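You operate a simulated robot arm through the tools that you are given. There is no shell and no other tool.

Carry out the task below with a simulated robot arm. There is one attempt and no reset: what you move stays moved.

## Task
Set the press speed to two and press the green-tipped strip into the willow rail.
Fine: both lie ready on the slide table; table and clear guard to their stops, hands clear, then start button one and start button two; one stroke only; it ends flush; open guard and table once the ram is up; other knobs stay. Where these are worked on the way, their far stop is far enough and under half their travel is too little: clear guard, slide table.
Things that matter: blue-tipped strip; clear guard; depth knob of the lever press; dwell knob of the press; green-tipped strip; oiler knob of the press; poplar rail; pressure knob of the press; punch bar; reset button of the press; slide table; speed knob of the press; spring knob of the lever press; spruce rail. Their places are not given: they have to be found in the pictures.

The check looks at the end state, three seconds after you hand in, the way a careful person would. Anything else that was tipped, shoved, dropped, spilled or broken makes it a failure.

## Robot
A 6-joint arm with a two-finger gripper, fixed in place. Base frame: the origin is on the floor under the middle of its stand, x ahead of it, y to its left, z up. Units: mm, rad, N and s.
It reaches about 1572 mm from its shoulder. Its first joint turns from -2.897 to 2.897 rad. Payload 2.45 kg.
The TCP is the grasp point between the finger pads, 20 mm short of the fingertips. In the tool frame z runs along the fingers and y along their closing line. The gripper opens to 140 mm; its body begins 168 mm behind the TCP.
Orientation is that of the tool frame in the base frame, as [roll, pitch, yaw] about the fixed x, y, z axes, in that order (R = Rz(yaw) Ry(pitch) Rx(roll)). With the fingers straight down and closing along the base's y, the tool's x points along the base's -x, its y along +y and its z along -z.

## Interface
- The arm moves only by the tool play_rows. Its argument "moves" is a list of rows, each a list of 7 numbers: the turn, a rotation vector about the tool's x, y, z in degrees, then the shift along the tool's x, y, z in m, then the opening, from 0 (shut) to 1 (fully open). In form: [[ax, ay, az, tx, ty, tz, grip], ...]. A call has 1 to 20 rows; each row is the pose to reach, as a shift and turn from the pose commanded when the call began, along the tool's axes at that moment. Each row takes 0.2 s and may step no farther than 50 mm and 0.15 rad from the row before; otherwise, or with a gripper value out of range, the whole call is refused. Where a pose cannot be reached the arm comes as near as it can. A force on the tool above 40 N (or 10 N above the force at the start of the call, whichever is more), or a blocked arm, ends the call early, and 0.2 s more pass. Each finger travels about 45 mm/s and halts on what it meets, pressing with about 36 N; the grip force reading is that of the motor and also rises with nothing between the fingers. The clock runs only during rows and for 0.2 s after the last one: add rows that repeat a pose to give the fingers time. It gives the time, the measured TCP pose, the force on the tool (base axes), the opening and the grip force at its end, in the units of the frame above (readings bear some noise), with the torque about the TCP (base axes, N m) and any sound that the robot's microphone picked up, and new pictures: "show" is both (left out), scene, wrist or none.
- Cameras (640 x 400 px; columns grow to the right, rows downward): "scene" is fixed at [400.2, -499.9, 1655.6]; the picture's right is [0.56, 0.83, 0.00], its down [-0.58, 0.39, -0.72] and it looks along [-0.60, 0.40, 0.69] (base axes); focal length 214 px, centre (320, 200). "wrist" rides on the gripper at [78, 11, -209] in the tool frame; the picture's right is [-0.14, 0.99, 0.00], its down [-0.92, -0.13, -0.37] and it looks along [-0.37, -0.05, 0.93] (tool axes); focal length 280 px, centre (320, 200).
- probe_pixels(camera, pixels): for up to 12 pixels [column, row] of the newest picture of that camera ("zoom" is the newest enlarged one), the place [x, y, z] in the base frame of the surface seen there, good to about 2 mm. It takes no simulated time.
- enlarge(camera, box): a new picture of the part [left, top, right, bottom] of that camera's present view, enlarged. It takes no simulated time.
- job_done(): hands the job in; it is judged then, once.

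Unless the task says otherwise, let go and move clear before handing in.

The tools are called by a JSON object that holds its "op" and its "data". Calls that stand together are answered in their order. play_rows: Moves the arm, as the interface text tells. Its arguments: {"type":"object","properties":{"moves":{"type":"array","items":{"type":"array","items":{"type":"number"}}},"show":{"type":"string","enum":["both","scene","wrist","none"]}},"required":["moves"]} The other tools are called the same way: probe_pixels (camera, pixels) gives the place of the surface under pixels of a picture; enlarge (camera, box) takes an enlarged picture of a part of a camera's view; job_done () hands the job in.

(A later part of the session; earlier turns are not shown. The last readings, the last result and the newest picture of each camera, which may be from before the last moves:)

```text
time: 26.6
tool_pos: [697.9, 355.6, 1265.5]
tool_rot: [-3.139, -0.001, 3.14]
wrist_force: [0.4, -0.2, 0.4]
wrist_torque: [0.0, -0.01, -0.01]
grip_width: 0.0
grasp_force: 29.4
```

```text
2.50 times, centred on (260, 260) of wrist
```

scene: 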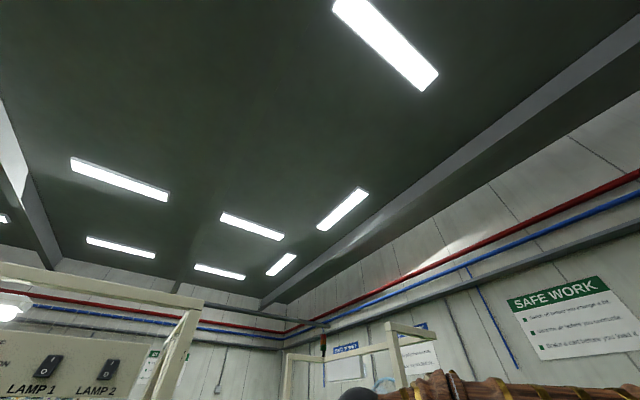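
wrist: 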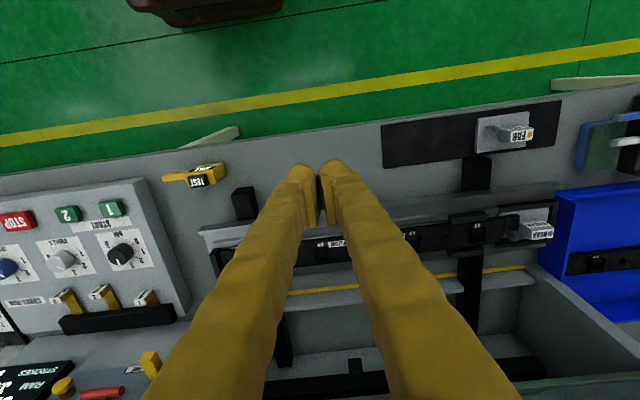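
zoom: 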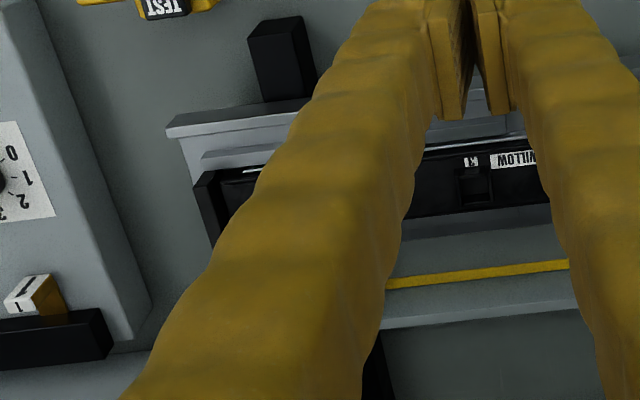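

The rails run at z≈925 and the ledge lies low (≈880–925), so the table path is clear for the gripper. I'll rotate the tool so its closing line is along x, opening to 35 mm.

{"op": "play_rows", "data": {"moves": [[0, 0, -8.2, 0, 0, 0, 0.1], [0, 0, -16.4, 0, 0, 0, 0.25], [0, 0, -24.6, 0, 0, 0, 0.25], [0, 0, -32.8, 0, 0, 0, 0.25], [0, 0, -41, 0, 0, 0, 0.25], [0, 0, -49.2, 0, 0, 0, 0.25], [0, 0, -57.4, 0, 0, 0, 0.25], [0, 0, -65.6, 0, 0, 0, 0.25], [0, 0, -73.8, 0, 0, 0, 0.25], [0, 0, -82, 0, 0, 0, 0.25], [0, 0, -90, 0, 0, 0, 0.25], [0, 0, -90, 0, 0, 0, 0.25]], "show": "wrist"}}

```text
time: 29.2
tool_pos: [699.3, 353.9, 1268.3]
tool_rot: [-3.141, -0.001, -1.569]
wrist_force: [0.6, -0.2, -0.5]
wrist_torque: [-0.02, 0.02, 0.03]
grip_width: 34.8
grasp_force: 0.1
```

wrist: 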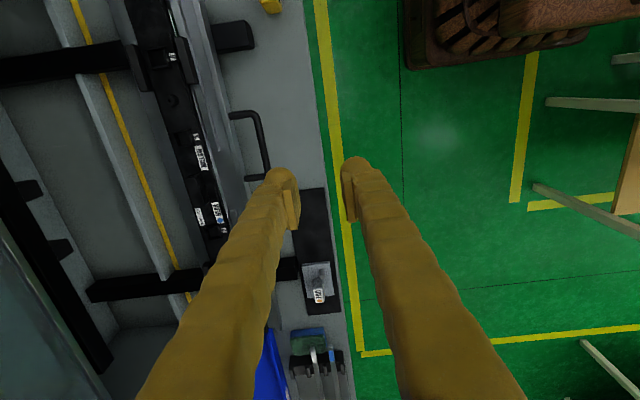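

Yaw is now −90° with the closing line along x; handle loop visible at (250,140). I'll tilt 25° toward the press and come down to just above-behind the handle.

{"op": "play_rows", "data": {"moves": [[4.2, 0, 0, 0, -0.011, 0.04, 0.25], [8.4, 0, 0, -0.001, -0.021, 0.08, 0.25], [12.6, 0, 0, -0.001, -0.032, 0.12, 0.25], [16.8, 0, 0, -0.002, -0.043, 0.16, 0.25], [21, 0, 0, -0.002, -0.053, 0.2, 0.25], [25, 0, 0, -0.002, -0.064, 0.239, 0.25], [25, 0, 0, -0.002, -0.064, 0.239, 0.25]], "show": "wrist"}}

```text
time: 30.8
tool_pos: [762.2, 358.0, 1028.7]
tool_rot: [-2.704, 0.001, -1.572]
wrist_force: [-0.4, 1.0, 0.2]
wrist_torque: [0.0, 0.02, 0.03]
grip_width: 35.0
grasp_force: 0.0
```

wrist: 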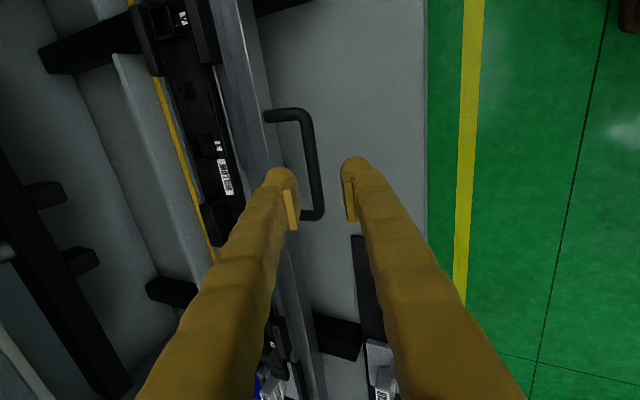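

Tilt is right (fingers point forward-down). The handle bar (cols 303–322, rows 110–220) lies between the fingers; probing it and enlarging for the final approach.

{"op": "probe_pixels", "data": {"camera": "wrist", "pixels": [[309, 140], [312, 160], [314, 180], [317, 200], [290, 117], [270, 117], [303, 160], [320, 160], [262, 140], [275, 175], [255, 130]]}}

{"op": "enlarge", "data": {"camera": "wrist", "box": [240, 90, 380, 240]}}

```text
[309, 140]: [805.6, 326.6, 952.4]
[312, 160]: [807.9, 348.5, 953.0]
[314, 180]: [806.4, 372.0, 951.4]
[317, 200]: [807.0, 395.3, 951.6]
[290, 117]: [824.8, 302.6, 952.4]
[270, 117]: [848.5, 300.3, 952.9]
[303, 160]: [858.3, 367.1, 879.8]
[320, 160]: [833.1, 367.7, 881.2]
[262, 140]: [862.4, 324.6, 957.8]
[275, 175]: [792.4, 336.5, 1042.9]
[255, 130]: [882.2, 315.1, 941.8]
```

```text
2.67 times, centred on (310, 165) of wrist
```

zoom: 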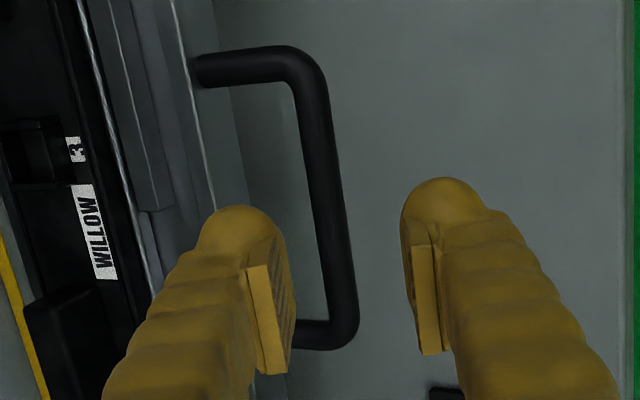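

The bar top is at z≈952.5, x≈806.5; going 100 mm along the finger direction should put the bar between the pads.

{"op": "play_rows", "data": {"moves": [[0, 0, 0, 0, 0, 0.03, 0.25], [0, 0, 0, 0, 0, 0.06, 0.25], [0, 0, 0, 0, 0, 0.08, 0.25], [0, 0, 0, 0, 0, 0.1, 0.25], [0, 0, 0, 0, 0, 0.1, 0.25]], "show": "wrist"}}

```text
time: 32.0
tool_pos: [806.7, 355.1, 938.1]
tool_rot: [-2.705, -0.001, -1.573]
wrist_force: [0.8, -0.5, 0.0]
wrist_torque: [-0.01, 0.0, 0.0]
grip_width: 35.0
grasp_force: 0.0
```

wrist: 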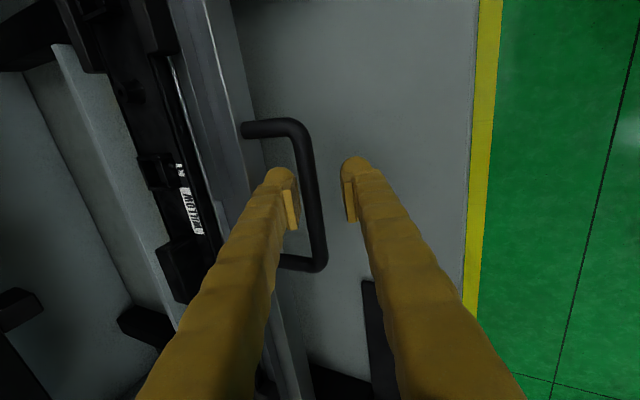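

The bar lies between the pads without contact. I'll centre on it, narrow the opening, and start pushing the table slowly toward the press.

{"op": "play_rows", "data": {"moves": [[0, 0, 0, 0, -0.0036, 0, 0.2], [0, 0, 0, 0, -0.0036, 0, 0.12], [0, 0, 0, 0, -0.0036, 0, 0.1], [0, 0, 0, 0, -0.0036, 0, 0.1]], "show": "none"}}

```text
time: 33.0
tool_pos: [809.2, 356.3, 940.3]
tool_rot: [-2.706, 0.0, -1.571]
wrist_force: [5.1, -0.8, 3.6]
wrist_torque: [-0.05, 0.04, 0.09]
grip_width: 18.0
grasp_force: 2.7
```

The fingers lie on the bar (18 mm) with small force. Now push along +x in small steps.

{"op": "play_rows", "data": {"moves": [[0, 0, 0, 0, -0.0045, 0.0021, 0.1], [0, 0, 0, 0, -0.0109, 0.0051, 0.1], [0, 0, 0, 0, -0.0199, 0.0093, 0.1], [0, 0, 0, 0, -0.029, 0.0136, 0.1], [0, 0, 0, 0, -0.0381, 0.0178, 0.1], [0, 0, 0, 0, -0.0471, 0.022, 0.1], [0, 0, 0, 0, -0.0562, 0.0263, 0.1], [0, 0, 0, 0, -0.0652, 0.0305, 0.1], [0, 0, 0, 0, -0.0743, 0.0347, 0.1], [0, 0, 0, 0, -0.0834, 0.039, 0.1], [0, 0, 0, 0, -0.0906, 0.0423, 0.1], [0, 0, 0, 0, -0.0906, 0.0423, 0.1]], "show": "wrist"}}

```text
time: 35.6
tool_pos: [909.8, 356.5, 940.7]
tool_rot: [-2.705, 0.001, -1.573]
wrist_force: [-2.5, -1.1, -1.2]
wrist_torque: [0.0, -0.01, 0.03]
grip_width: 15.3
grasp_force: 1.1
```

wrist: 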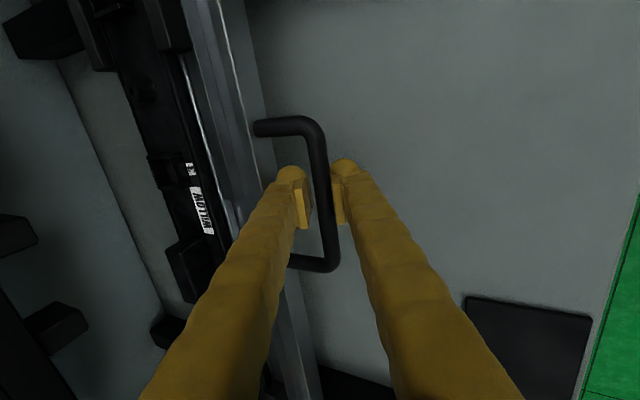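

The table follows with only a few newtons. Continuing toward the stop.

{"op": "play_rows", "data": {"moves": [[0, 0, 0, 0, -0.0054, 0.0025, 0.1], [0, 0, 0, 0, -0.0145, 0.0068, 0.1], [0, 0, 0, 0, -0.0236, 0.011, 0.1], [0, 0, 0, 0, -0.0326, 0.0152, 0.1], [0, 0, 0, 0, -0.0417, 0.0195, 0.1], [0, 0, 0, 0, -0.0507, 0.0237, 0.1], [0, 0, 0, 0, -0.0598, 0.028, 0.1], [0, 0, 0, 0, -0.0689, 0.0322, 0.1], [0, 0, 0, 0, -0.0779, 0.0364, 0.1], [0, 0, 0, 0, -0.087, 0.0407, 0.1], [0, 0, 0, 0, -0.096, 0.0449, 0.1], [0, 0, 0, 0, -0.1051, 0.0491, 0.1], [0, 0, 0, 0, -0.1142, 0.0534, 0.1], [0, 0, 0, 0, -0.1187, 0.0555, 0.1]], "show": "wrist"}}

```text
time: 38.6
tool_pos: [1040.2, 354.5, 940.3]
tool_rot: [-2.706, 0.001, -1.573]
wrist_force: [-1.7, 1.0, -1.4]
wrist_torque: [-0.05, -0.02, 0.0]
grip_width: 15.8
grasp_force: 1.4
```

wrist: 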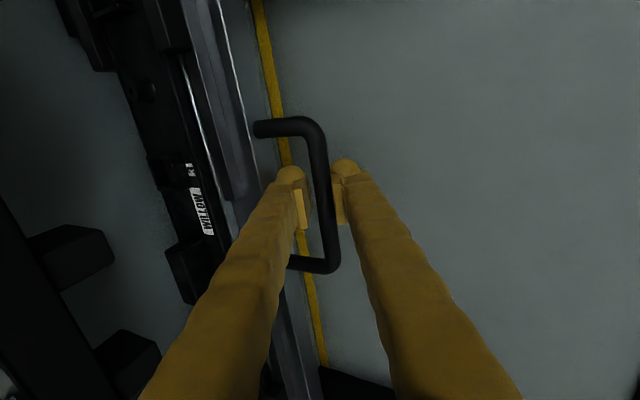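

At x≈1040 and the yellow line is passing beneath the handle. Smaller steps until the stop shows as force.

{"op": "play_rows", "data": {"moves": [[0, 0, 0, 0, -0.0045, 0.0021, 0.1], [0, 0, 0, 0, -0.0091, 0.0042, 0.1], [0, 0, 0, 0, -0.0136, 0.0064, 0.1], [0, 0, 0, 0, -0.0181, 0.0085, 0.1], [0, 0, 0, 0, -0.0227, 0.0106, 0.1], [0, 0, 0, 0, -0.0272, 0.0127, 0.1]], "show": "wrist"}}

```text
time: 40.0
tool_pos: [1071.2, 355.5, 941.3]
tool_rot: [-2.702, -0.001, -1.571]
wrist_force: [2.2, -0.2, 1.2]
wrist_torque: [-0.01, 0.02, 0.02]
grip_width: 15.0
grasp_force: 0.2
```

wrist: 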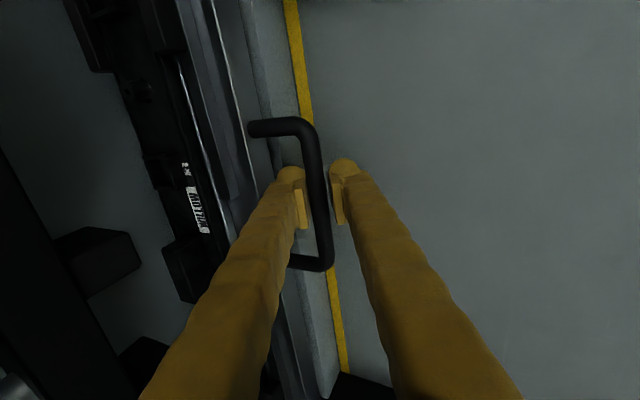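

Still sliding freely, plate face near x≈1122. I'll draw the fingers back 8 mm so the tips clear the low ledge, then go on.

{"op": "play_rows", "data": {"moves": [[0, 0, 0, 0, 0, -0.004, 0.12], [0, 0, 0, 0, 0, -0.008, 0.12], [0, 0, 0, 0, -0.0045, -0.0059, 0.1], [0, 0, 0, 0, -0.0091, -0.0038, 0.1], [0, 0, 0, 0, -0.0136, -0.0016, 0.1], [0, 0, 0, 0, -0.0181, 0.0005, 0.1]], "show": "wrist"}}

{"op": "probe_pixels", "data": {"camera": "wrist", "pixels": [[312, 140], [295, 60], [260, 60], [250, 60], [238, 60], [215, 60], [275, 130], [190, 190], [60, 240], [330, 300], [20, 375], [180, 80]]}}

```text
time: 41.3
tool_pos: [1076.8, 355.6, 943.0]
tool_rot: [-2.716, -0.006, -1.572]
wrist_force: [-45.9, -1.1, -6.9]
wrist_torque: [0.29, -0.19, 0.52]
grip_width: 16.8
grasp_force: 19.7
stopped in row 6: the force on the tool passed its limit at 55 N (the readings are from after the stop); the commanded pose is now the measured one
```

wrist: 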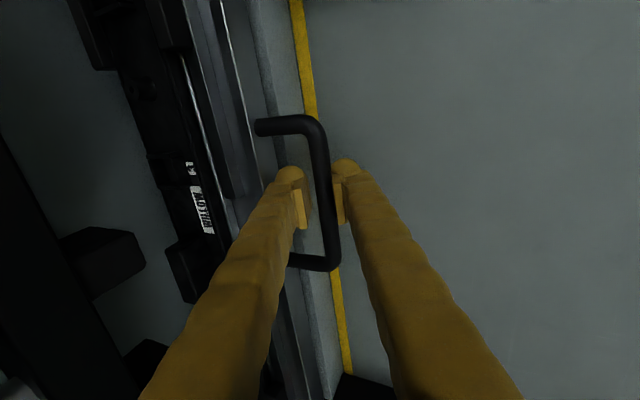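

```text
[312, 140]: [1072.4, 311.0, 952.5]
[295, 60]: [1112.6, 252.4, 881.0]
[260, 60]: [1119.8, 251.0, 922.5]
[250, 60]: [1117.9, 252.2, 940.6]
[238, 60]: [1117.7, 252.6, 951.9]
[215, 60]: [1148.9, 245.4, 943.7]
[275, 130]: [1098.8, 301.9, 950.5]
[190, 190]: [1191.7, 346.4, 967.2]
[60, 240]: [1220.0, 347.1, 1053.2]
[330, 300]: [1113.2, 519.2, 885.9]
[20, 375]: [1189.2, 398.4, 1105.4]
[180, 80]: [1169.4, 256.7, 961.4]
```

Force of −46 N in x with the bar at x≈1070 means the table is at its stop (264 mm travel), punch bar over the rail. I'll ease off, open a little and withdraw along the fingers.

{"op": "play_rows", "data": {"moves": [[0, 0, 0, 0, 0.003, 0, 0.12], [0, 0, 0, 0, 0.0044, 0, 0.16], [0, 0, 0, 0, 0.0044, 0, 0.17], [0, 0, 0, 0, 0.0044, -0.02, 0.17], [0, 0, 0, 0, 0.0044, -0.05, 0.17], [0, 0, 0, 0, 0.0044, -0.09, 0.2], [0, 0, 0, 0, 0.0044, -0.13, 0.25]], "show": "wrist"}}

```text
time: 42.9
tool_pos: [1022.6, 356.7, 1061.6]
tool_rot: [-2.711, -0.004, -1.574]
wrist_force: [-0.1, -0.1, -0.4]
wrist_torque: [0.0, -0.01, 0.0]
grip_width: 35.2
grasp_force: 0.0
```

wrist: 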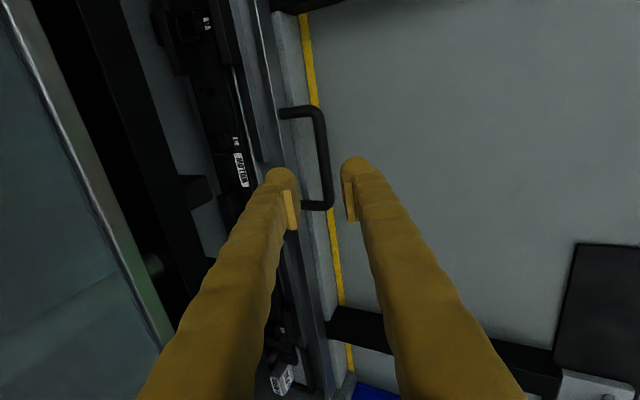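

Table handle released cleanly. Next, back away and tilt to nearly horizontal for the guard handle.

{"op": "probe_pixels", "data": {"camera": "wrist", "pixels": [[322, 150], [325, 180], [265, 100], [95, 180], [50, 60], [30, 30], [190, 190], [150, 260]]}}

{"op": "play_rows", "data": {"moves": [[7.5, 0, 0, 0, 0.0112, -0.0235, 0.25], [15, 0, 0, 0, 0.0224, -0.047, 0.25], [22.5, 0, 0, 0, 0.0336, -0.0705, 0.25], [30, 0, 0, 0, 0.0448, -0.094, 0.25], [37.5, 0, 0, 0, 0.056, -0.1175, 0.25], [45, 0, 0, 0, 0.0672, -0.141, 0.25], [45, 0, 0, 0, 0.0672, -0.141, 0.25]], "show": "wrist"}}

```text
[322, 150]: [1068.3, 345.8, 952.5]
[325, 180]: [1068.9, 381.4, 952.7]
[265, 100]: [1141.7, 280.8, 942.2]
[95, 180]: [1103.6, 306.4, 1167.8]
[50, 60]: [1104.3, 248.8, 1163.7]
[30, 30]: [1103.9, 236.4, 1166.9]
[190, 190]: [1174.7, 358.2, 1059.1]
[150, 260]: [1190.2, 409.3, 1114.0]
```

```text
time: 44.5
tool_pos: [900.3, 357.6, 1162.4]
tool_rot: [-1.924, -0.002, -1.572]
wrist_force: [0.3, 0.7, -0.6]
wrist_torque: [0.02, 0.01, 0.03]
grip_width: 35.2
grasp_force: 0.0
```

wrist: 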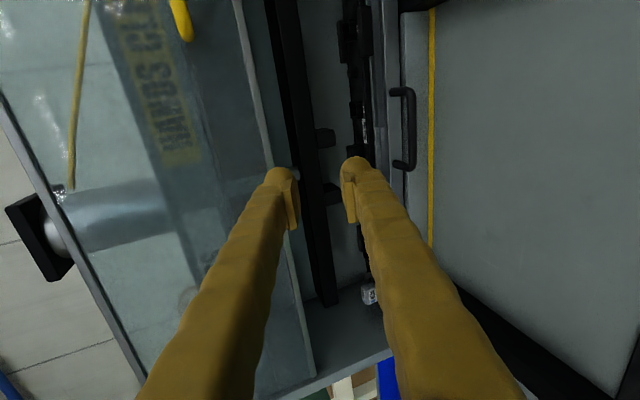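

Tool is now ~70° tilted at (900,358,1162); the yellow guard handle shows at the top (180,20). Moving over to y≈148 and up in front of it.

{"op": "play_rows", "data": {"moves": [[0, 0, 0, 0.035, -0.02, 0.001, 0.25], [0, 0, 0, 0.07, -0.04, 0.001, 0.25], [0, 0, 0, 0.105, -0.06, 0.002, 0.25], [0, 0, 0, 0.14, -0.08, 0.003, 0.25], [0, 0, 0, 0.175, -0.1, 0.003, 0.25], [0, 0, 0, 0.2096, -0.118, 0.004, 0.25], [0, 0, 0, 0.2096, -0.118, 0.004, 0.25]], "show": "wrist"}}

```text
time: 46.1
tool_pos: [942.6, 145.8, 1271.9]
tool_rot: [-1.926, -0.002, -1.572]
wrist_force: [-0.4, 0.2, -0.1]
wrist_torque: [0.03, -0.01, -0.03]
grip_width: 35.1
grasp_force: 0.0
```

wrist: 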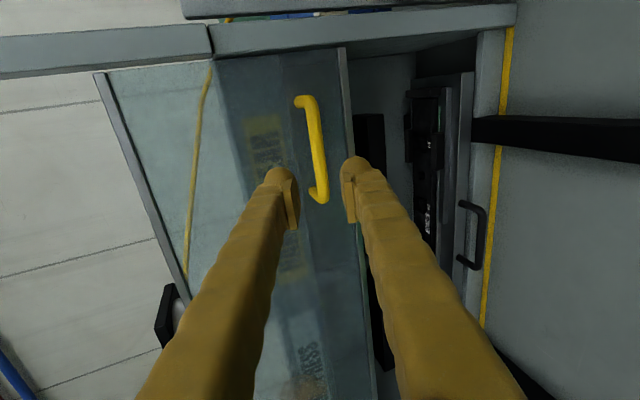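

{"op": "probe_pixels", "data": {"camera": "wrist", "pixels": [[315, 120], [317, 150], [320, 180], [302, 102], [318, 196], [312, 150], [322, 150], [340, 100], [345, 140], [290, 140], [480, 220], [450, 210]]}}

{"op": "enlarge", "data": {"camera": "wrist", "box": [250, 70, 400, 240]}}

```text
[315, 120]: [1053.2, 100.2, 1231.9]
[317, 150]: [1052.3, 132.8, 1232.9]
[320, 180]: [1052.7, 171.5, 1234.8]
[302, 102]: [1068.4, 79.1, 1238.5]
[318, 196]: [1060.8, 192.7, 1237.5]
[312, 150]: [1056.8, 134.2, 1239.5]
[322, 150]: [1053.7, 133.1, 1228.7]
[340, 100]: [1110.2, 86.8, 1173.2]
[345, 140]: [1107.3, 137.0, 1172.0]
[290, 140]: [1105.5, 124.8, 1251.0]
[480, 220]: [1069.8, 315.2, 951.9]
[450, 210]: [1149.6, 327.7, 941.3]
```

```text
2.35 times, centred on (325, 155) of wrist
```

zoom: 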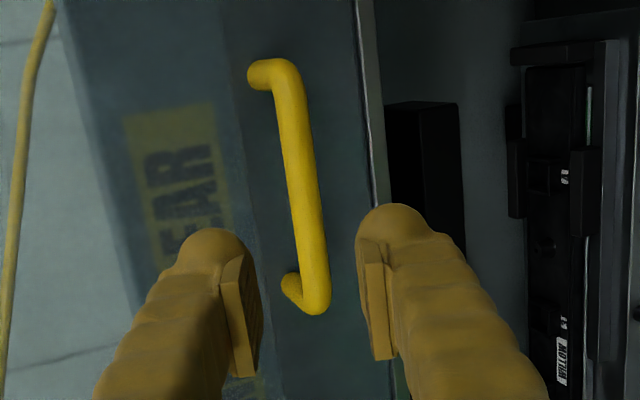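

Guard bar centre ≈ (1059,138,1232), plate front at x≈1105. Advancing so the bar lies between the pads.

{"op": "play_rows", "data": {"moves": [[0, 0, 0, 0.004, -0.003, 0.03, 0.25], [0, 0, 0, 0.0075, -0.003, 0.06, 0.25], [0, 0, 0, 0.0075, -0.003, 0.09, 0.25], [0, 0, 0, 0.0075, -0.003, 0.12, 0.25], [0, 0, 0, 0.0075, -0.003, 0.12, 0.25]], "show": "wrist"}}

```text
time: 47.3
tool_pos: [1060.2, 138.9, 1231.4]
tool_rot: [-1.927, -0.003, -1.571]
wrist_force: [-0.5, 0.3, -0.5]
wrist_torque: [-0.01, 0.01, 0.0]
grip_width: 34.7
grasp_force: 0.1
```

wrist: 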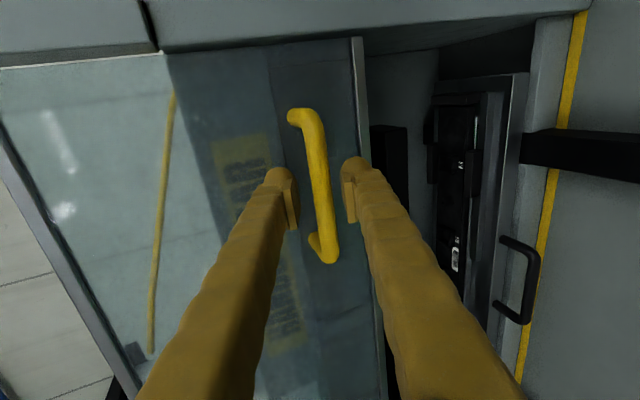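

The bar is centred between the pads. Narrowing on it and pulling the guard down in small steps.

{"op": "play_rows", "data": {"moves": [[0, 0, 0, 0, 0, 0, 0.18], [0, 0, 0, 0, 0, 0, 0.12], [0, 0, 0, 0, 0, 0, 0.12], [0, 0, 0, 0, 0.0047, 0.0017, 0.12], [0, 0, 0, 0, 0.0094, 0.0035, 0.12], [0, 0, 0, 0, 0.0188, 0.0069, 0.12], [0, 0, 0, 0, 0.0282, 0.0104, 0.12], [0, 0, 0, 0, 0.0375, 0.0138, 0.12]], "show": "wrist"}}

```text
time: 49.1
tool_pos: [1060.1, 139.9, 1192.1]
tool_rot: [-1.928, -0.002, -1.573]
wrist_force: [2.2, -0.7, 2.5]
wrist_torque: [-0.02, 0.0, 0.04]
grip_width: 18.8
grasp_force: 1.1
```

wrist: 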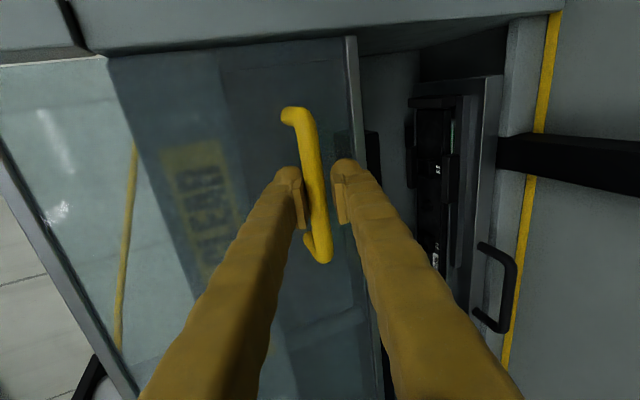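

The guard comes down with the handle at small force. Continuing downward.

{"op": "play_rows", "data": {"moves": [[0, 0, 0, 0, 0.0094, 0.0035, 0.12], [0, 0, 0, 0, 0.0188, 0.0069, 0.12], [0, 0, 0, 0, 0.0282, 0.0104, 0.12], [0, 0, 0, 0, 0.0375, 0.0138, 0.12], [0, 0, 0, 0, 0.0469, 0.0173, 0.12], [0, 0, 0, 0, 0.0563, 0.0207, 0.12], [0, 0, 0, 0, 0.0657, 0.0242, 0.12], [0, 0, 0, 0, 0.0751, 0.0276, 0.12], [0, 0, 0, 0, 0.0845, 0.0311, 0.12], [0, 0, 0, 0, 0.0939, 0.0345, 0.12], [0, 0, 0, 0, 0.1032, 0.038, 0.12], [0, 0, 0, 0, 0.1126, 0.0414, 0.12]], "show": "wrist"}}

```text
time: 51.7
tool_pos: [1059.9, 137.4, 1071.9]
tool_rot: [-1.926, -0.002, -1.573]
wrist_force: [1.2, -0.7, 0.7]
wrist_torque: [-0.03, 0.0, 0.01]
grip_width: 18.5
grasp_force: 1.3
```

wrist: 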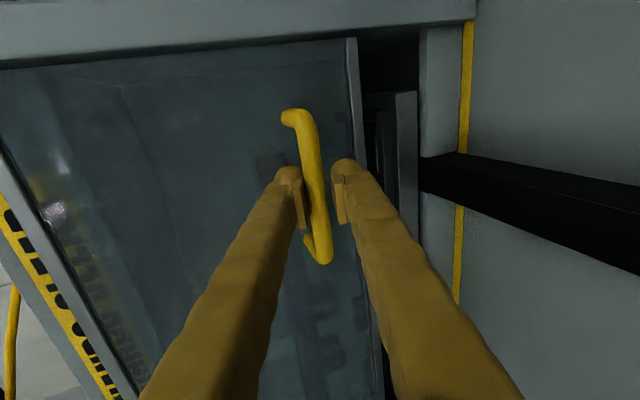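

Guard handle is at z≈1072 (lower edge ≈1012). Going on in smaller steps until the stop.

{"op": "play_rows", "data": {"moves": [[0, 0, 0, 0, 0.0075, 0.0028, 0.12], [0, 0, 0, 0, 0.015, 0.0055, 0.12], [0, 0, 0, 0, 0.0225, 0.0083, 0.12], [0, 0, 0, 0, 0.03, 0.011, 0.12], [0, 0, 0, 0, 0.0375, 0.0138, 0.12], [0, 0, 0, 0, 0.045, 0.0166, 0.12], [0, 0, 0, 0, 0.0525, 0.0193, 0.12], [0, 0, 0, 0, 0.06, 0.0221, 0.12], [0, 0, 0, 0, 0.0675, 0.0248, 0.12], [0, 0, 0, 0, 0.075, 0.0276, 0.12], [0, 0, 0, 0, 0.0825, 0.0304, 0.12], [0, 0, 0, 0, 0.09, 0.0331, 0.12]], "show": "wrist"}}

```text
time: 53.5
tool_pos: [1062.1, 138.9, 1018.6]
tool_rot: [-1.911, -0.001, -1.574]
wrist_force: [11.2, 2.1, 23.2]
wrist_torque: [-0.14, 0.2, -0.05]
grip_width: 32.1
grasp_force: 11.7
stopped in row 8: the force on the tool passed its limit at 44 N (the readings are from after the stop); the commanded pose is now the measured one
```

wrist: 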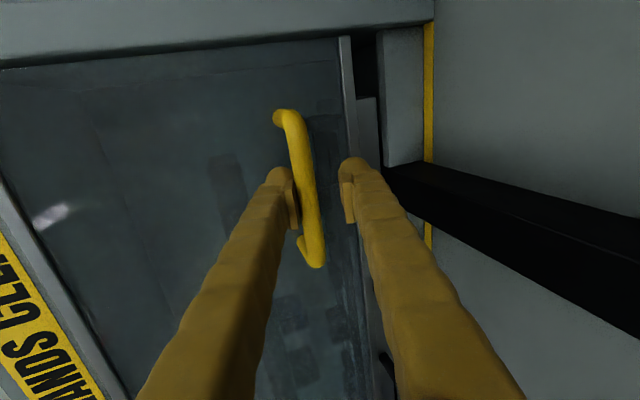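

The guard hit its stop (≈44 N) with the handle around z≈1028. I'll centre on the bar, open and back out.

{"op": "play_rows", "data": {"moves": [[0, 0, 0, 0, -0.003, 0, 0.25], [0, 0, 0, 0, -0.006, 0, 0.25], [0, 0, 0, 0, -0.006, 0, 0.25], [0, 0, 0, 0, -0.006, -0.03, 0.25], [0, 0, 0, 0, -0.006, -0.06, 0.25], [0, 0, 0, 0, -0.006, -0.1, 0.25], [0, 0, 0, 0, -0.006, -0.14, 0.25]], "show": "wrist"}}

```text
time: 55.1
tool_pos: [929.3, 140.4, 1068.1]
tool_rot: [-1.918, 0.001, -1.574]
wrist_force: [0.7, -0.3, -0.2]
wrist_torque: [0.01, 0.03, -0.01]
grip_width: 35.1
grasp_force: 0.1
```

wrist: 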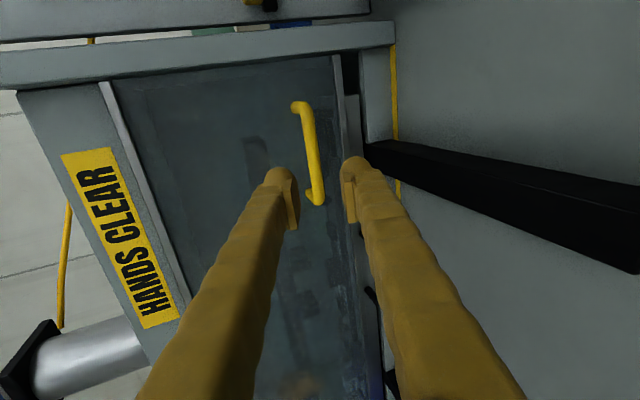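

{"op": "probe_pixels", "data": {"camera": "wrist", "pixels": [[308, 140], [312, 170], [316, 196], [298, 105], [345, 100], [340, 90], [355, 130], [375, 100], [330, 130]]}}

{"op": "enlarge", "data": {"camera": "wrist", "box": [260, 40, 420, 220]}}

```text
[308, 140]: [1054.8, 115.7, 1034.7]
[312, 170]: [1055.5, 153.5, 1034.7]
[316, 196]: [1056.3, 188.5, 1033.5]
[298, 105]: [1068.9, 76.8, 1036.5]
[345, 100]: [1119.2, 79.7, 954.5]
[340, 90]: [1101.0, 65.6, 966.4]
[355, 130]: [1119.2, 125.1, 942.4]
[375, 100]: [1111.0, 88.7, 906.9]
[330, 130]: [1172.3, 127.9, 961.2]
```

```text
2.22 times, centred on (340, 130) of wrist
```

zoom: 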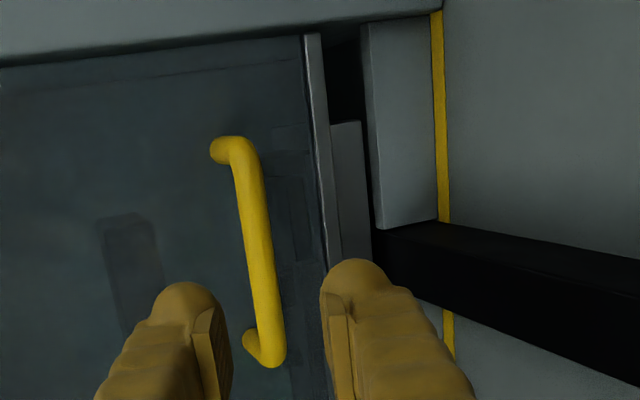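

The guard handle dropped 200 mm to z≈1034 (guard edge ≈970). Now I go back to vertical and over to the start buttons.

{"op": "play_rows", "data": {"moves": [[-7.8, 0, 0, 0.0167, -0.0072, -0.0192, 0.25], [-15.6, 0, 0, 0.0333, -0.0145, -0.0383, 0.25], [-23.4, 0, 0, 0.05, -0.0217, -0.0575, 0.2], [-31.2, 0, 0, 0.0667, -0.029, -0.0766, 0.1], [-39, 0, 0, 0.0833, -0.0362, -0.0958, 0], [-46.8, 0, 0, 0.1, -0.0435, -0.1149, 0], [-54.6, 0, 0, 0.1167, -0.0507, -0.1341, 0], [-62.4, 0, 0, 0.1333, -0.058, -0.1532, 0], [-70.1, 0, 0, 0.15, -0.0652, -0.1724, 0], [-70.1, 0, 0, 0.15, -0.0652, -0.1724, 0]], "show": "none"}}

```text
time: 57.3
tool_pos: [791.2, -9.9, 1188.9]
tool_rot: [3.141, -0.001, -1.572]
wrist_force: [0.2, 0.6, -0.3]
wrist_torque: [0.01, -0.01, -0.05]
grip_width: 0.0
grasp_force: 29.6
out of reach, approached as far as the arm can: row 3, 4
```

Vertical again at (791,−10,1189). Rotating back to yaw 180° and going above start button one.

{"op": "play_rows", "data": {"moves": [[0, 0, 8.2, 0.0077, 0, 0.01, 0], [0, 0, 16.4, 0.0155, 0, 0.02, 0], [0, 0, 24.6, 0.0232, 0.001, 0.03, 0], [0, 0, 32.8, 0.0309, 0.001, 0.04, 0], [0, 0, 41, 0.0386, 0.001, 0.05, 0], [0, 0, 49.2, 0.0464, 0.002, 0.065, 0], [0, 0, 57.4, 0.0541, 0.002, 0.08, 0], [0, 0, 65.6, 0.0618, 0.002, 0.095, 0], [0, 0, 73.8, 0.0695, 0.003, 0.11, 0], [0, 0, 82, 0.0773, 0.003, 0.125, 0], [0, 0, 90, 0.085, 0.003, 0.14, 0], [0, 0, 90, 0.085, 0.003, 0.14, 0]], "show": "wrist"}}

```text
time: 59.9
tool_pos: [786.6, -93.9, 1048.2]
tool_rot: [-3.138, 0.0, 3.137]
wrist_force: [0.8, 0.0, 0.2]
wrist_torque: [-0.02, 0.02, 0.03]
grip_width: 0.0
grasp_force: 29.3
```

wrist: 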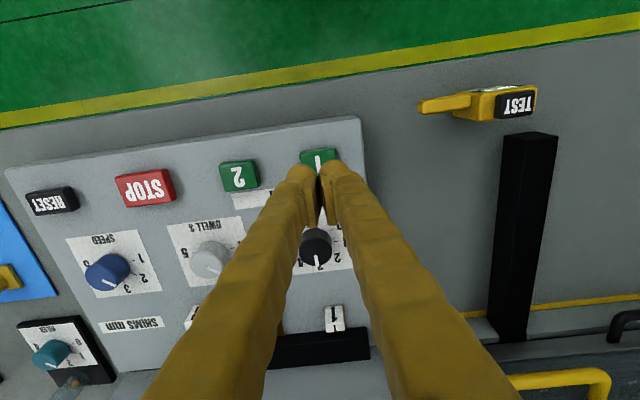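

I'm above button 1. Probing the buttons for exact places, and knob check: DWELL and BAR are unchanged.

{"op": "probe_pixels", "data": {"camera": "wrist", "pixels": [[318, 156], [304, 155], [333, 153], [318, 150], [240, 175], [225, 178], [254, 174], [238, 162], [242, 187], [146, 188], [290, 170]]}}

{"op": "enlarge", "data": {"camera": "wrist", "box": [200, 130, 360, 230]}}

{"op": "enlarge", "data": {"camera": "wrist", "box": [40, 200, 240, 320]}}

```text
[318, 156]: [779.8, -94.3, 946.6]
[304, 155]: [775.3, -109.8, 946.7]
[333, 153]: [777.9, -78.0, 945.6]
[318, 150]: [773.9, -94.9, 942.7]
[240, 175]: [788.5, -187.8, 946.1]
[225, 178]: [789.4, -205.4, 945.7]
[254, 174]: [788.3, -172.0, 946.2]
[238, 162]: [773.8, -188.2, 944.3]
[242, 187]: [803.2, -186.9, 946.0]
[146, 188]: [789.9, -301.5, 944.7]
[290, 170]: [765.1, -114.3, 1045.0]
```

```text
4.00 times, centred on (280, 180) of wrist
```

zoom: 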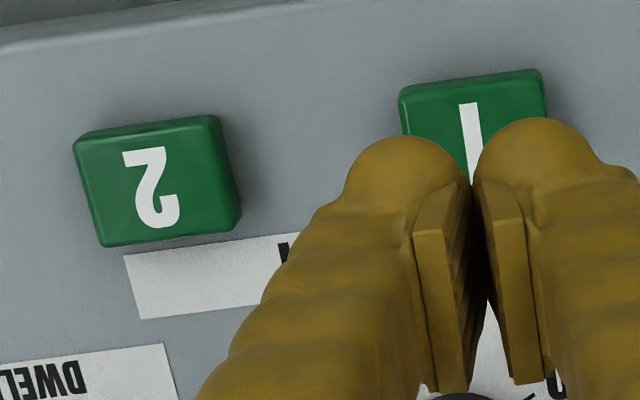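

```text
3.20 times, centred on (140, 260) of wrist
```

zoom: 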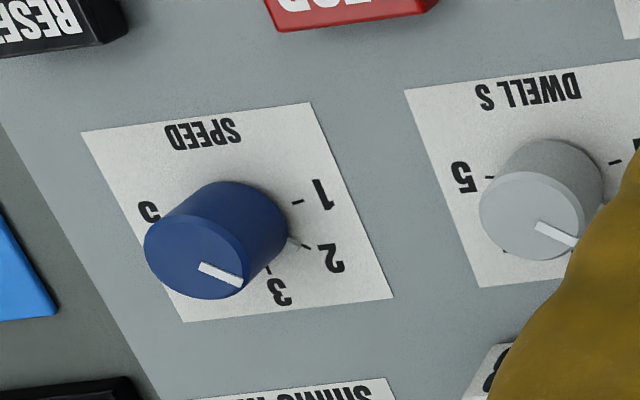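

Buttons are ~33 mm wide with tops at z≈946, centres (788,−94) and (788,−188). Before pressing I'll tilt briefly to read the press display.

{"op": "play_rows", "data": {"moves": [[0, -8, 0, 0, 0, -0.02, 0], [0, -16, 0, 0, 0, -0.04, 0], [0, -24, 0, 0, 0, -0.06, 0], [0, -32, 0, 0, 0, -0.08, 0]], "show": "wrist"}}

```text
time: 60.9
tool_pos: [785.5, -94.1, 1129.2]
tool_rot: [-3.139, 0.561, 3.138]
wrist_force: [0.4, -0.8, 0.0]
wrist_torque: [0.04, -0.01, 0.0]
grip_width: 0.2
grasp_force: 28.9
```

wrist: 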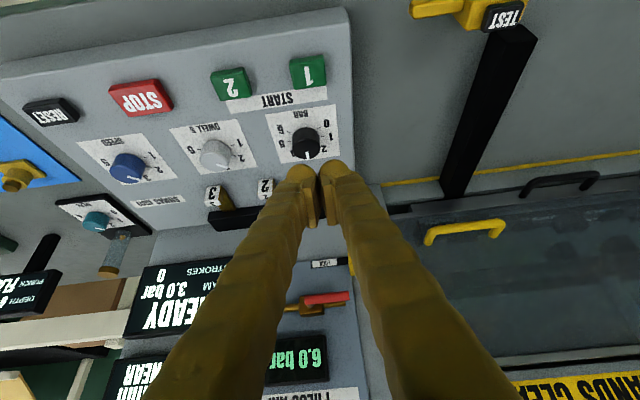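

The display now reads READY, so table and guard are at their stops. I'll go back to vertical just above button 1.

{"op": "play_rows", "data": {"moves": [[0, 8, 0, 0.02, 0, 0.033, 0], [0, 16, 0, 0.04, 0, 0.066, 0], [0, 24, 0, 0.06, 0, 0.099, 0], [0, 32, 0, 0.0795, 0, 0.13, 0], [0, 32, 0, 0.0795, 0, 0.13, 0]], "show": "none"}}

```text
time: 62.1
tool_pos: [789.4, -95.3, 975.6]
tool_rot: [-3.139, -0.003, 3.139]
wrist_force: [0.5, -0.2, 0.2]
wrist_torque: [0.02, 0.01, -0.02]
grip_width: 0.1
grasp_force: 29.8
```

Tips are ~10 mm above button 1. I'll press button 1 lightly, then move over and press button 2 in one sequence.

{"op": "play_rows", "data": {"moves": [[0, 0, 0, 0, 0, 0.009, 0], [0, 0, 0, 0, 0, 0.012, 0], [0, 0, 0, 0, 0, 0.0145, 0], [0, 0, 0, 0, 0, 0.016, 0], [0, 0, 0, 0, 0, 0.0, 0], [0, 0, 0, 0, -0.046, -0.006, 0], [0, 0, 0, 0, -0.092, 0.0, 0], [0, 0, 0, 0, -0.093, 0.009, 0], [0, 0, 0, 0, -0.093, 0.012, 0], [0, 0, 0, 0, -0.093, 0.0145, 0], [0, 0, 0, 0, -0.093, 0.016, 0], [0, 0, 0, 0, -0.093, 0.0, 0]], "show": "wrist"}}

```text
time: 64.7
tool_pos: [788.8, -187.8, 976.2]
tool_rot: [-3.141, 0.001, 3.14]
wrist_force: [-0.2, -0.8, 1.0]
wrist_torque: [0.0, 0.02, -0.03]
grip_width: 0.0
grasp_force: 29.6
heard: click, click
```

wrist: 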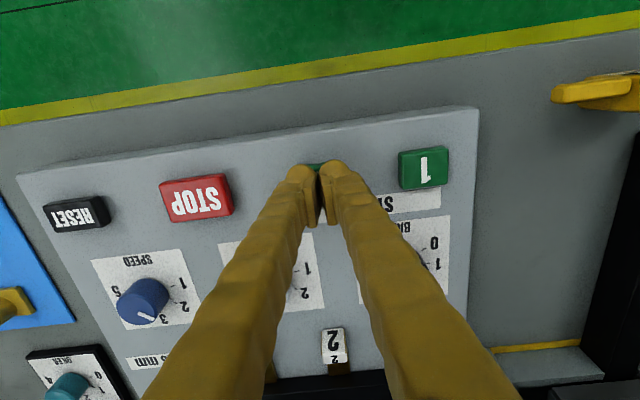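

Two clicks were heard, one per button. I'll rise and tilt to read the display and watch the ram.

{"op": "play_rows", "data": {"moves": [[0, -8, 0, 0, 0, -0.04, 0], [0, -16, 0, 0, 0.03, -0.08, 0], [0, -24, 0, 0, 0.06, -0.12, 0], [0, -32, 0, 0, 0.09, -0.16, 0]], "show": "wrist"}}

{"op": "enlarge", "data": {"camera": "wrist", "box": [100, 250, 260, 400]}}

```text
time: 65.7
tool_pos: [788.8, -97.6, 1136.1]
tool_rot: [3.142, 0.559, 3.139]
wrist_force: [-0.8, -0.1, -0.3]
wrist_torque: [0.02, 0.01, 0.02]
grip_width: 0.0
grasp_force: 29.2
```

wrist: 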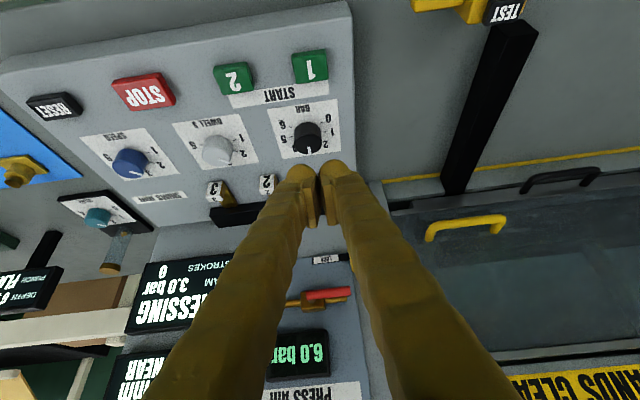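

```text
2.67 times, centred on (180, 325) of wrist
```

zoom: 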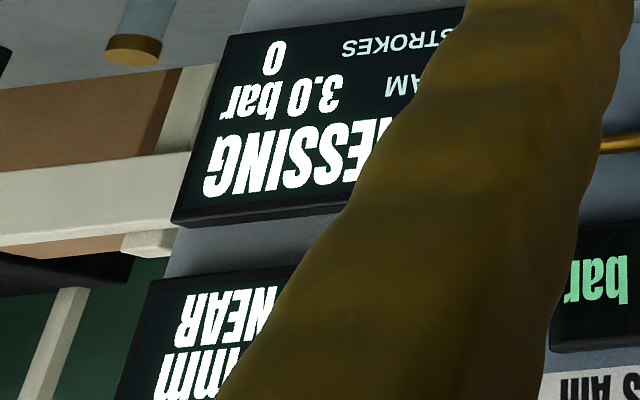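

The display reads PRESSING. I'll stay clear, shift a bit for an unobstructed view, and wait.

{"op": "play_rows", "data": {"moves": [[0, 0, 0, 0, 0.03, 0, 0], [0, 0, 0, 0, 0.06, 0, 0], [0, 0, 0, 0, 0.09, 0, 0], [0, 0, 0, 0, 0.09, 0, 0], [0, 0, 0, 0, 0.09, 0, 0], [0, 0, 0, 0, 0.09, 0, 0], [0, 0, 0, 0, 0.09, 0, 0], [0, 0, 0, 0, 0.09, 0, 0], [0, 0, 0, 0, 0.09, 0, 0], [0, 0, 0, 0, 0.09, 0, 0]], "show": "wrist"}}

{"op": "enlarge", "data": {"camera": "wrist", "box": [20, 230, 220, 400]}}

```text
time: 67.9
tool_pos: [790.8, -8.2, 1135.3]
tool_rot: [-3.139, 0.558, 3.14]
wrist_force: [-0.2, 1.0, 0.8]
wrist_torque: [0.06, -0.02, 0.01]
grip_width: 0.0
grasp_force: 29.4
```

wrist: 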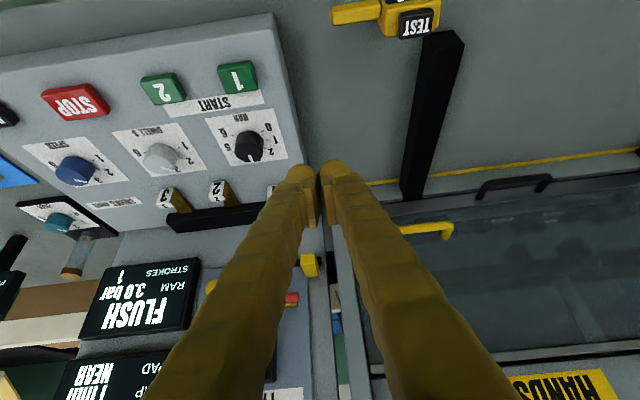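

```text
2.35 times, centred on (120, 315) of wrist
```

zoom: 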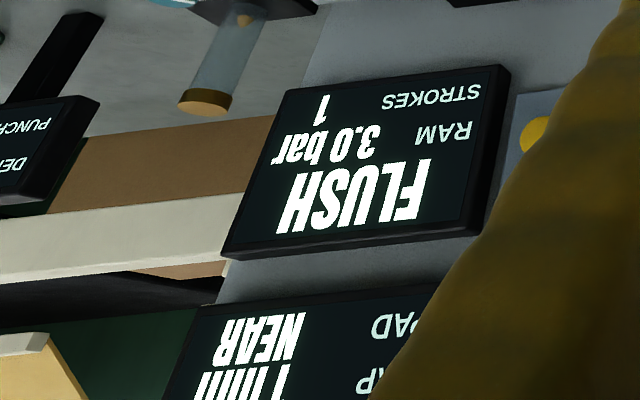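

The display reads FLUSH with STROKES 1. I'll return to vertical and yaw round for the guard handle while the ram finishes rising.

{"op": "play_rows", "data": {"moves": [[0, 8, 0, -0.007, 0, -0.0115, 0], [0, 16, 0, -0.014, 0, -0.023, 0], [0, 24, 0, -0.0215, 0, -0.0345, 0], [0, 32, 0, -0.0286, 0, -0.0458, 0], [0, 32, 0, -0.0286, 0, -0.0458, 0]], "show": "none"}}

{"op": "play_rows", "data": {"moves": [[0, 0, -8.2, 0, 0, 0, 0.1], [0, 0, -16.4, 0, 0, 0, 0.25], [0, 0, -24.6, 0, 0, 0, 0.25], [0, 0, -32.8, 0, 0, 0, 0.25], [0, 0, -41, 0, 0, 0, 0.25], [0, 0, -49.2, 0, 0, 0, 0.25], [0, 0, -57.4, 0, 0, 0, 0.25], [0, 0, -65.6, 0, 0, 0, 0.25], [0, 0, -73.8, 0, 0, 0, 0.25], [0, 0, -82, 0, 0, 0, 0.25], [0, 0, -90, 0, 0, 0, 0.25], [0, 0, -90, 0, 0, 0, 0.25]], "show": "wrist"}}

```text
time: 69.1
tool_pos: [788.4, -6.4, 1191.5]
tool_rot: [-3.139, -0.002, 3.137]
wrist_force: [-0.2, -0.1, 0.9]
wrist_torque: [-0.01, -0.02, 0.0]
grip_width: 0.0
grasp_force: 29.8
```

```text
time: 71.7
tool_pos: [788.6, -8.1, 1190.0]
tool_rot: [-3.141, -0.003, -1.573]
wrist_force: [-0.1, 0.2, 0.1]
wrist_torque: [-0.03, -0.01, 0.01]
grip_width: 34.9
grasp_force: 0.0
```

wrist: 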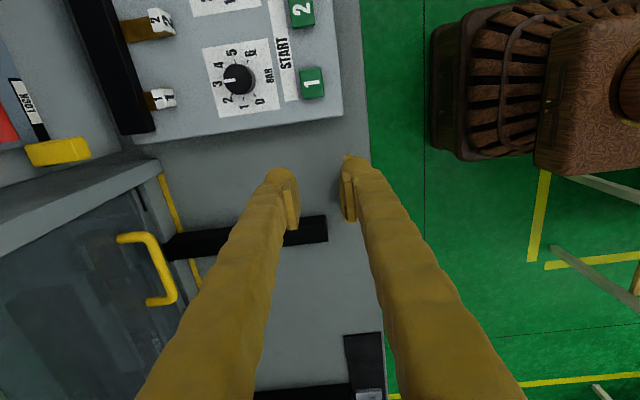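

The guard with its yellow handle is at the lower left. I'll tilt to ~70° while moving in front of the handle, then check whether the ram is up.

{"op": "play_rows", "data": {"moves": [[7.8, 0, 0, -0.0161, -0.0176, 0.0129, 0.25], [15.6, 0, 0, -0.0322, -0.0352, 0.0258, 0.25], [23.4, 0, 0, -0.0483, -0.0528, 0.0387, 0.25], [31.2, 0, 0, -0.0644, -0.0704, 0.0516, 0.25], [39, 0, 0, -0.0806, -0.088, 0.0644, 0.25], [46.8, 0, 0, -0.0967, -0.1057, 0.0773, 0.25], [54.6, 0, 0, -0.1128, -0.1233, 0.0902, 0.25], [62.4, 0, 0, -0.1289, -0.1409, 0.1031, 0.25], [70, 0, 0, -0.145, -0.1585, 0.116, 0.25], [70, 0, 0, -0.145, -0.1585, 0.116, 0.25]], "show": "wrist"}}

```text
time: 74.1
tool_pos: [924.7, 63.0, 1044.7]
tool_rot: [-2.022, 0.039, -1.855]
wrist_force: [0.3, 0.3, -0.5]
wrist_torque: [0.02, -0.05, 0.05]
grip_width: 34.7
grasp_force: 0.1
out of reach, approached as far as the arm can: row 7, 8
stopped in row 10: the arm was blocked; the commanded pose is now the measured one
```

wrist: 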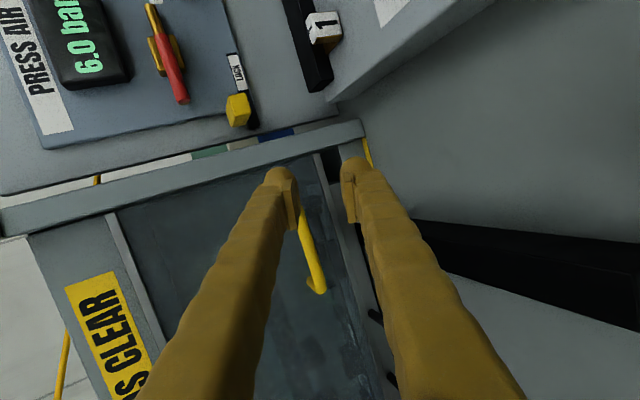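

The arm stalled mid-tilt at (925,63,1045) with no tool force, probably near a wrist singularity. I'll move away up and toward +y with small steps, holding orientation.

{"op": "play_rows", "data": {"moves": [[0, 0, 0, -0.0184, -0.0168, -0.021, 0.25], [0, 0, 0, -0.0368, -0.0336, -0.0421, 0.25], [0, 0, 0, -0.0552, -0.0504, -0.0631, 0.25], [0, 0, 0, -0.0736, -0.0672, -0.0842, 0.25], [0, 0, 0, -0.0736, -0.0672, -0.0842, 0.25]], "show": "both"}}

```text
time: 75.3
tool_pos: [899.7, 143.7, 1145.3]
tool_rot: [-2.021, 0.04, -1.853]
wrist_force: [-0.3, 0.5, 0.2]
wrist_torque: [-0.01, 0.0, -0.02]
grip_width: 35.2
grasp_force: 0.1
```

scene: 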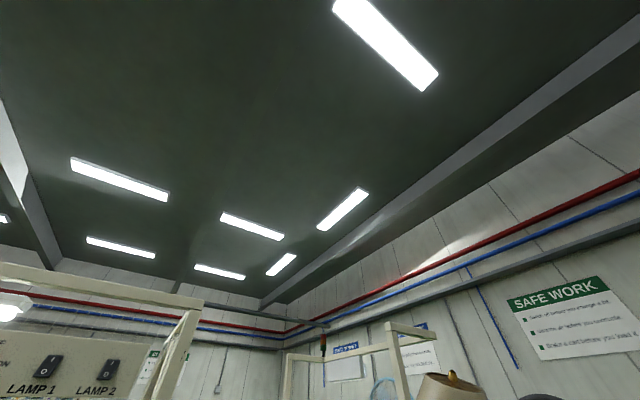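
wrist: 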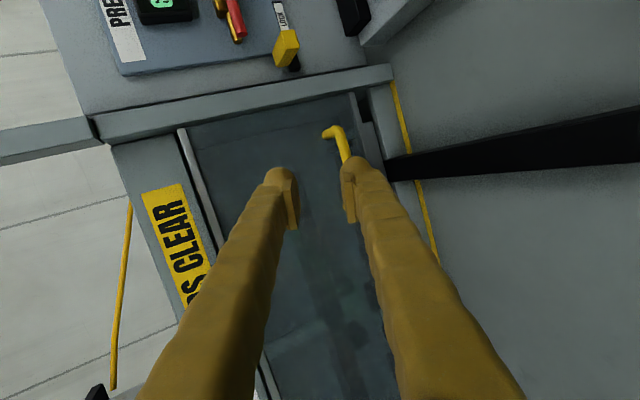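

That worked without trouble at (900,144,1145). Correcting the orientation back to yaw −90°, 70° tilt.

{"op": "play_rows", "data": {"moves": [[1.4, -3.5, -2.1, 0, 0, 0, 0.25], [2.75, -7, -4.2, 0, 0, 0, 0.25], [4.1, -10.6, -6.3, 0, 0, 0, 0.25], [5.5, -14.1, -8.4, 0, 0, 0, 0.25], [5.5, -14.1, -8.4, 0, 0, 0, 0.25]], "show": "wrist"}}

```text
time: 76.5
tool_pos: [900.3, 143.7, 1145.8]
tool_rot: [-1.917, 0.002, -1.57]
wrist_force: [0.3, -1.2, 0.1]
wrist_torque: [0.0, 0.0, 0.0]
grip_width: 34.7
grasp_force: 0.1
```

wrist: 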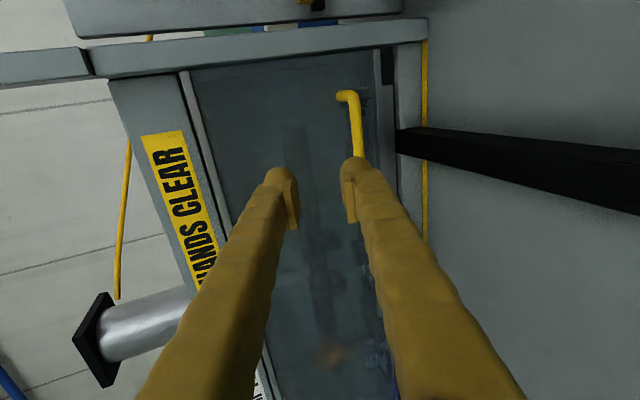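

Orientation restored. I'll look through the guard to see if the punch bar is up, enlarging and probing.

{"op": "enlarge", "data": {"camera": "wrist", "box": [180, 40, 420, 210]}}

{"op": "probe_pixels", "data": {"camera": "wrist", "pixels": [[305, 150], [320, 220], [345, 250], [285, 145], [340, 200], [360, 130], [348, 97], [300, 110], [375, 100]]}}

```text
2.35 times, centred on (300, 125) of wrist
```

zoom: 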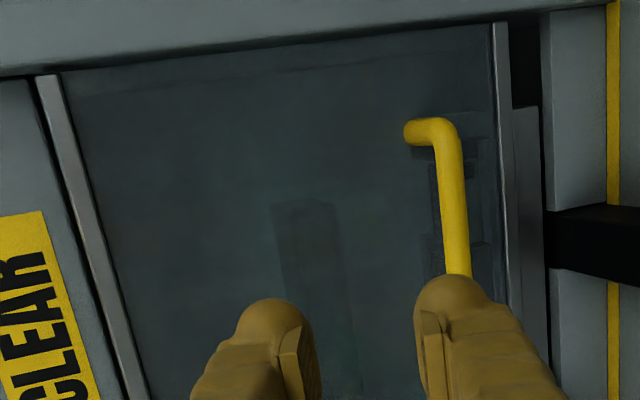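

```text
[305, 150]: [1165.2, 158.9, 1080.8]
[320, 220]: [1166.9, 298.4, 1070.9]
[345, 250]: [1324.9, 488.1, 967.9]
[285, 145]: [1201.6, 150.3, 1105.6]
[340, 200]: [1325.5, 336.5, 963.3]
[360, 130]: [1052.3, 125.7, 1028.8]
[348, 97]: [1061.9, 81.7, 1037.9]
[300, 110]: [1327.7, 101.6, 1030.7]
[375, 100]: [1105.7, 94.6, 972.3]
```

The punch bar's front face is back at z≈1070–1105, so the ram is up. Approaching the guard bar (1060,137,1033).

{"op": "play_rows", "data": {"moves": [[0, 0, 0, 0.002, 0.0172, 0.0229, 0.25], [0, 0, 0, 0.0045, 0.0343, 0.0457, 0.25], [0, 0, 0, 0.0067, 0.0515, 0.0686, 0.25], [0, 0, 0, 0.0067, 0.0515, 0.0686, 0.25]], "show": "wrist"}}

{"op": "probe_pixels", "data": {"camera": "wrist", "pixels": [[314, 120], [317, 150], [320, 180], [312, 150], [322, 150]]}}

```text
time: 77.5
tool_pos: [945.5, 136.1, 1074.0]
tool_rot: [-1.918, 0.001, -1.572]
wrist_force: [0.0, -0.2, 0.2]
wrist_torque: [0.01, 0.01, 0.02]
grip_width: 35.0
grasp_force: 0.1
```

wrist: 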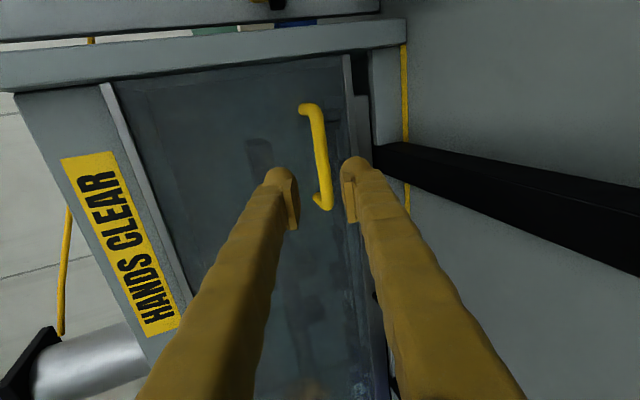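

```text
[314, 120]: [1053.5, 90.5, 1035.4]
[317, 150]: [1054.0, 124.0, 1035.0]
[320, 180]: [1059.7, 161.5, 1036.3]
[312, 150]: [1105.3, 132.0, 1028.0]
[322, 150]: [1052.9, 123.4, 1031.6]
```

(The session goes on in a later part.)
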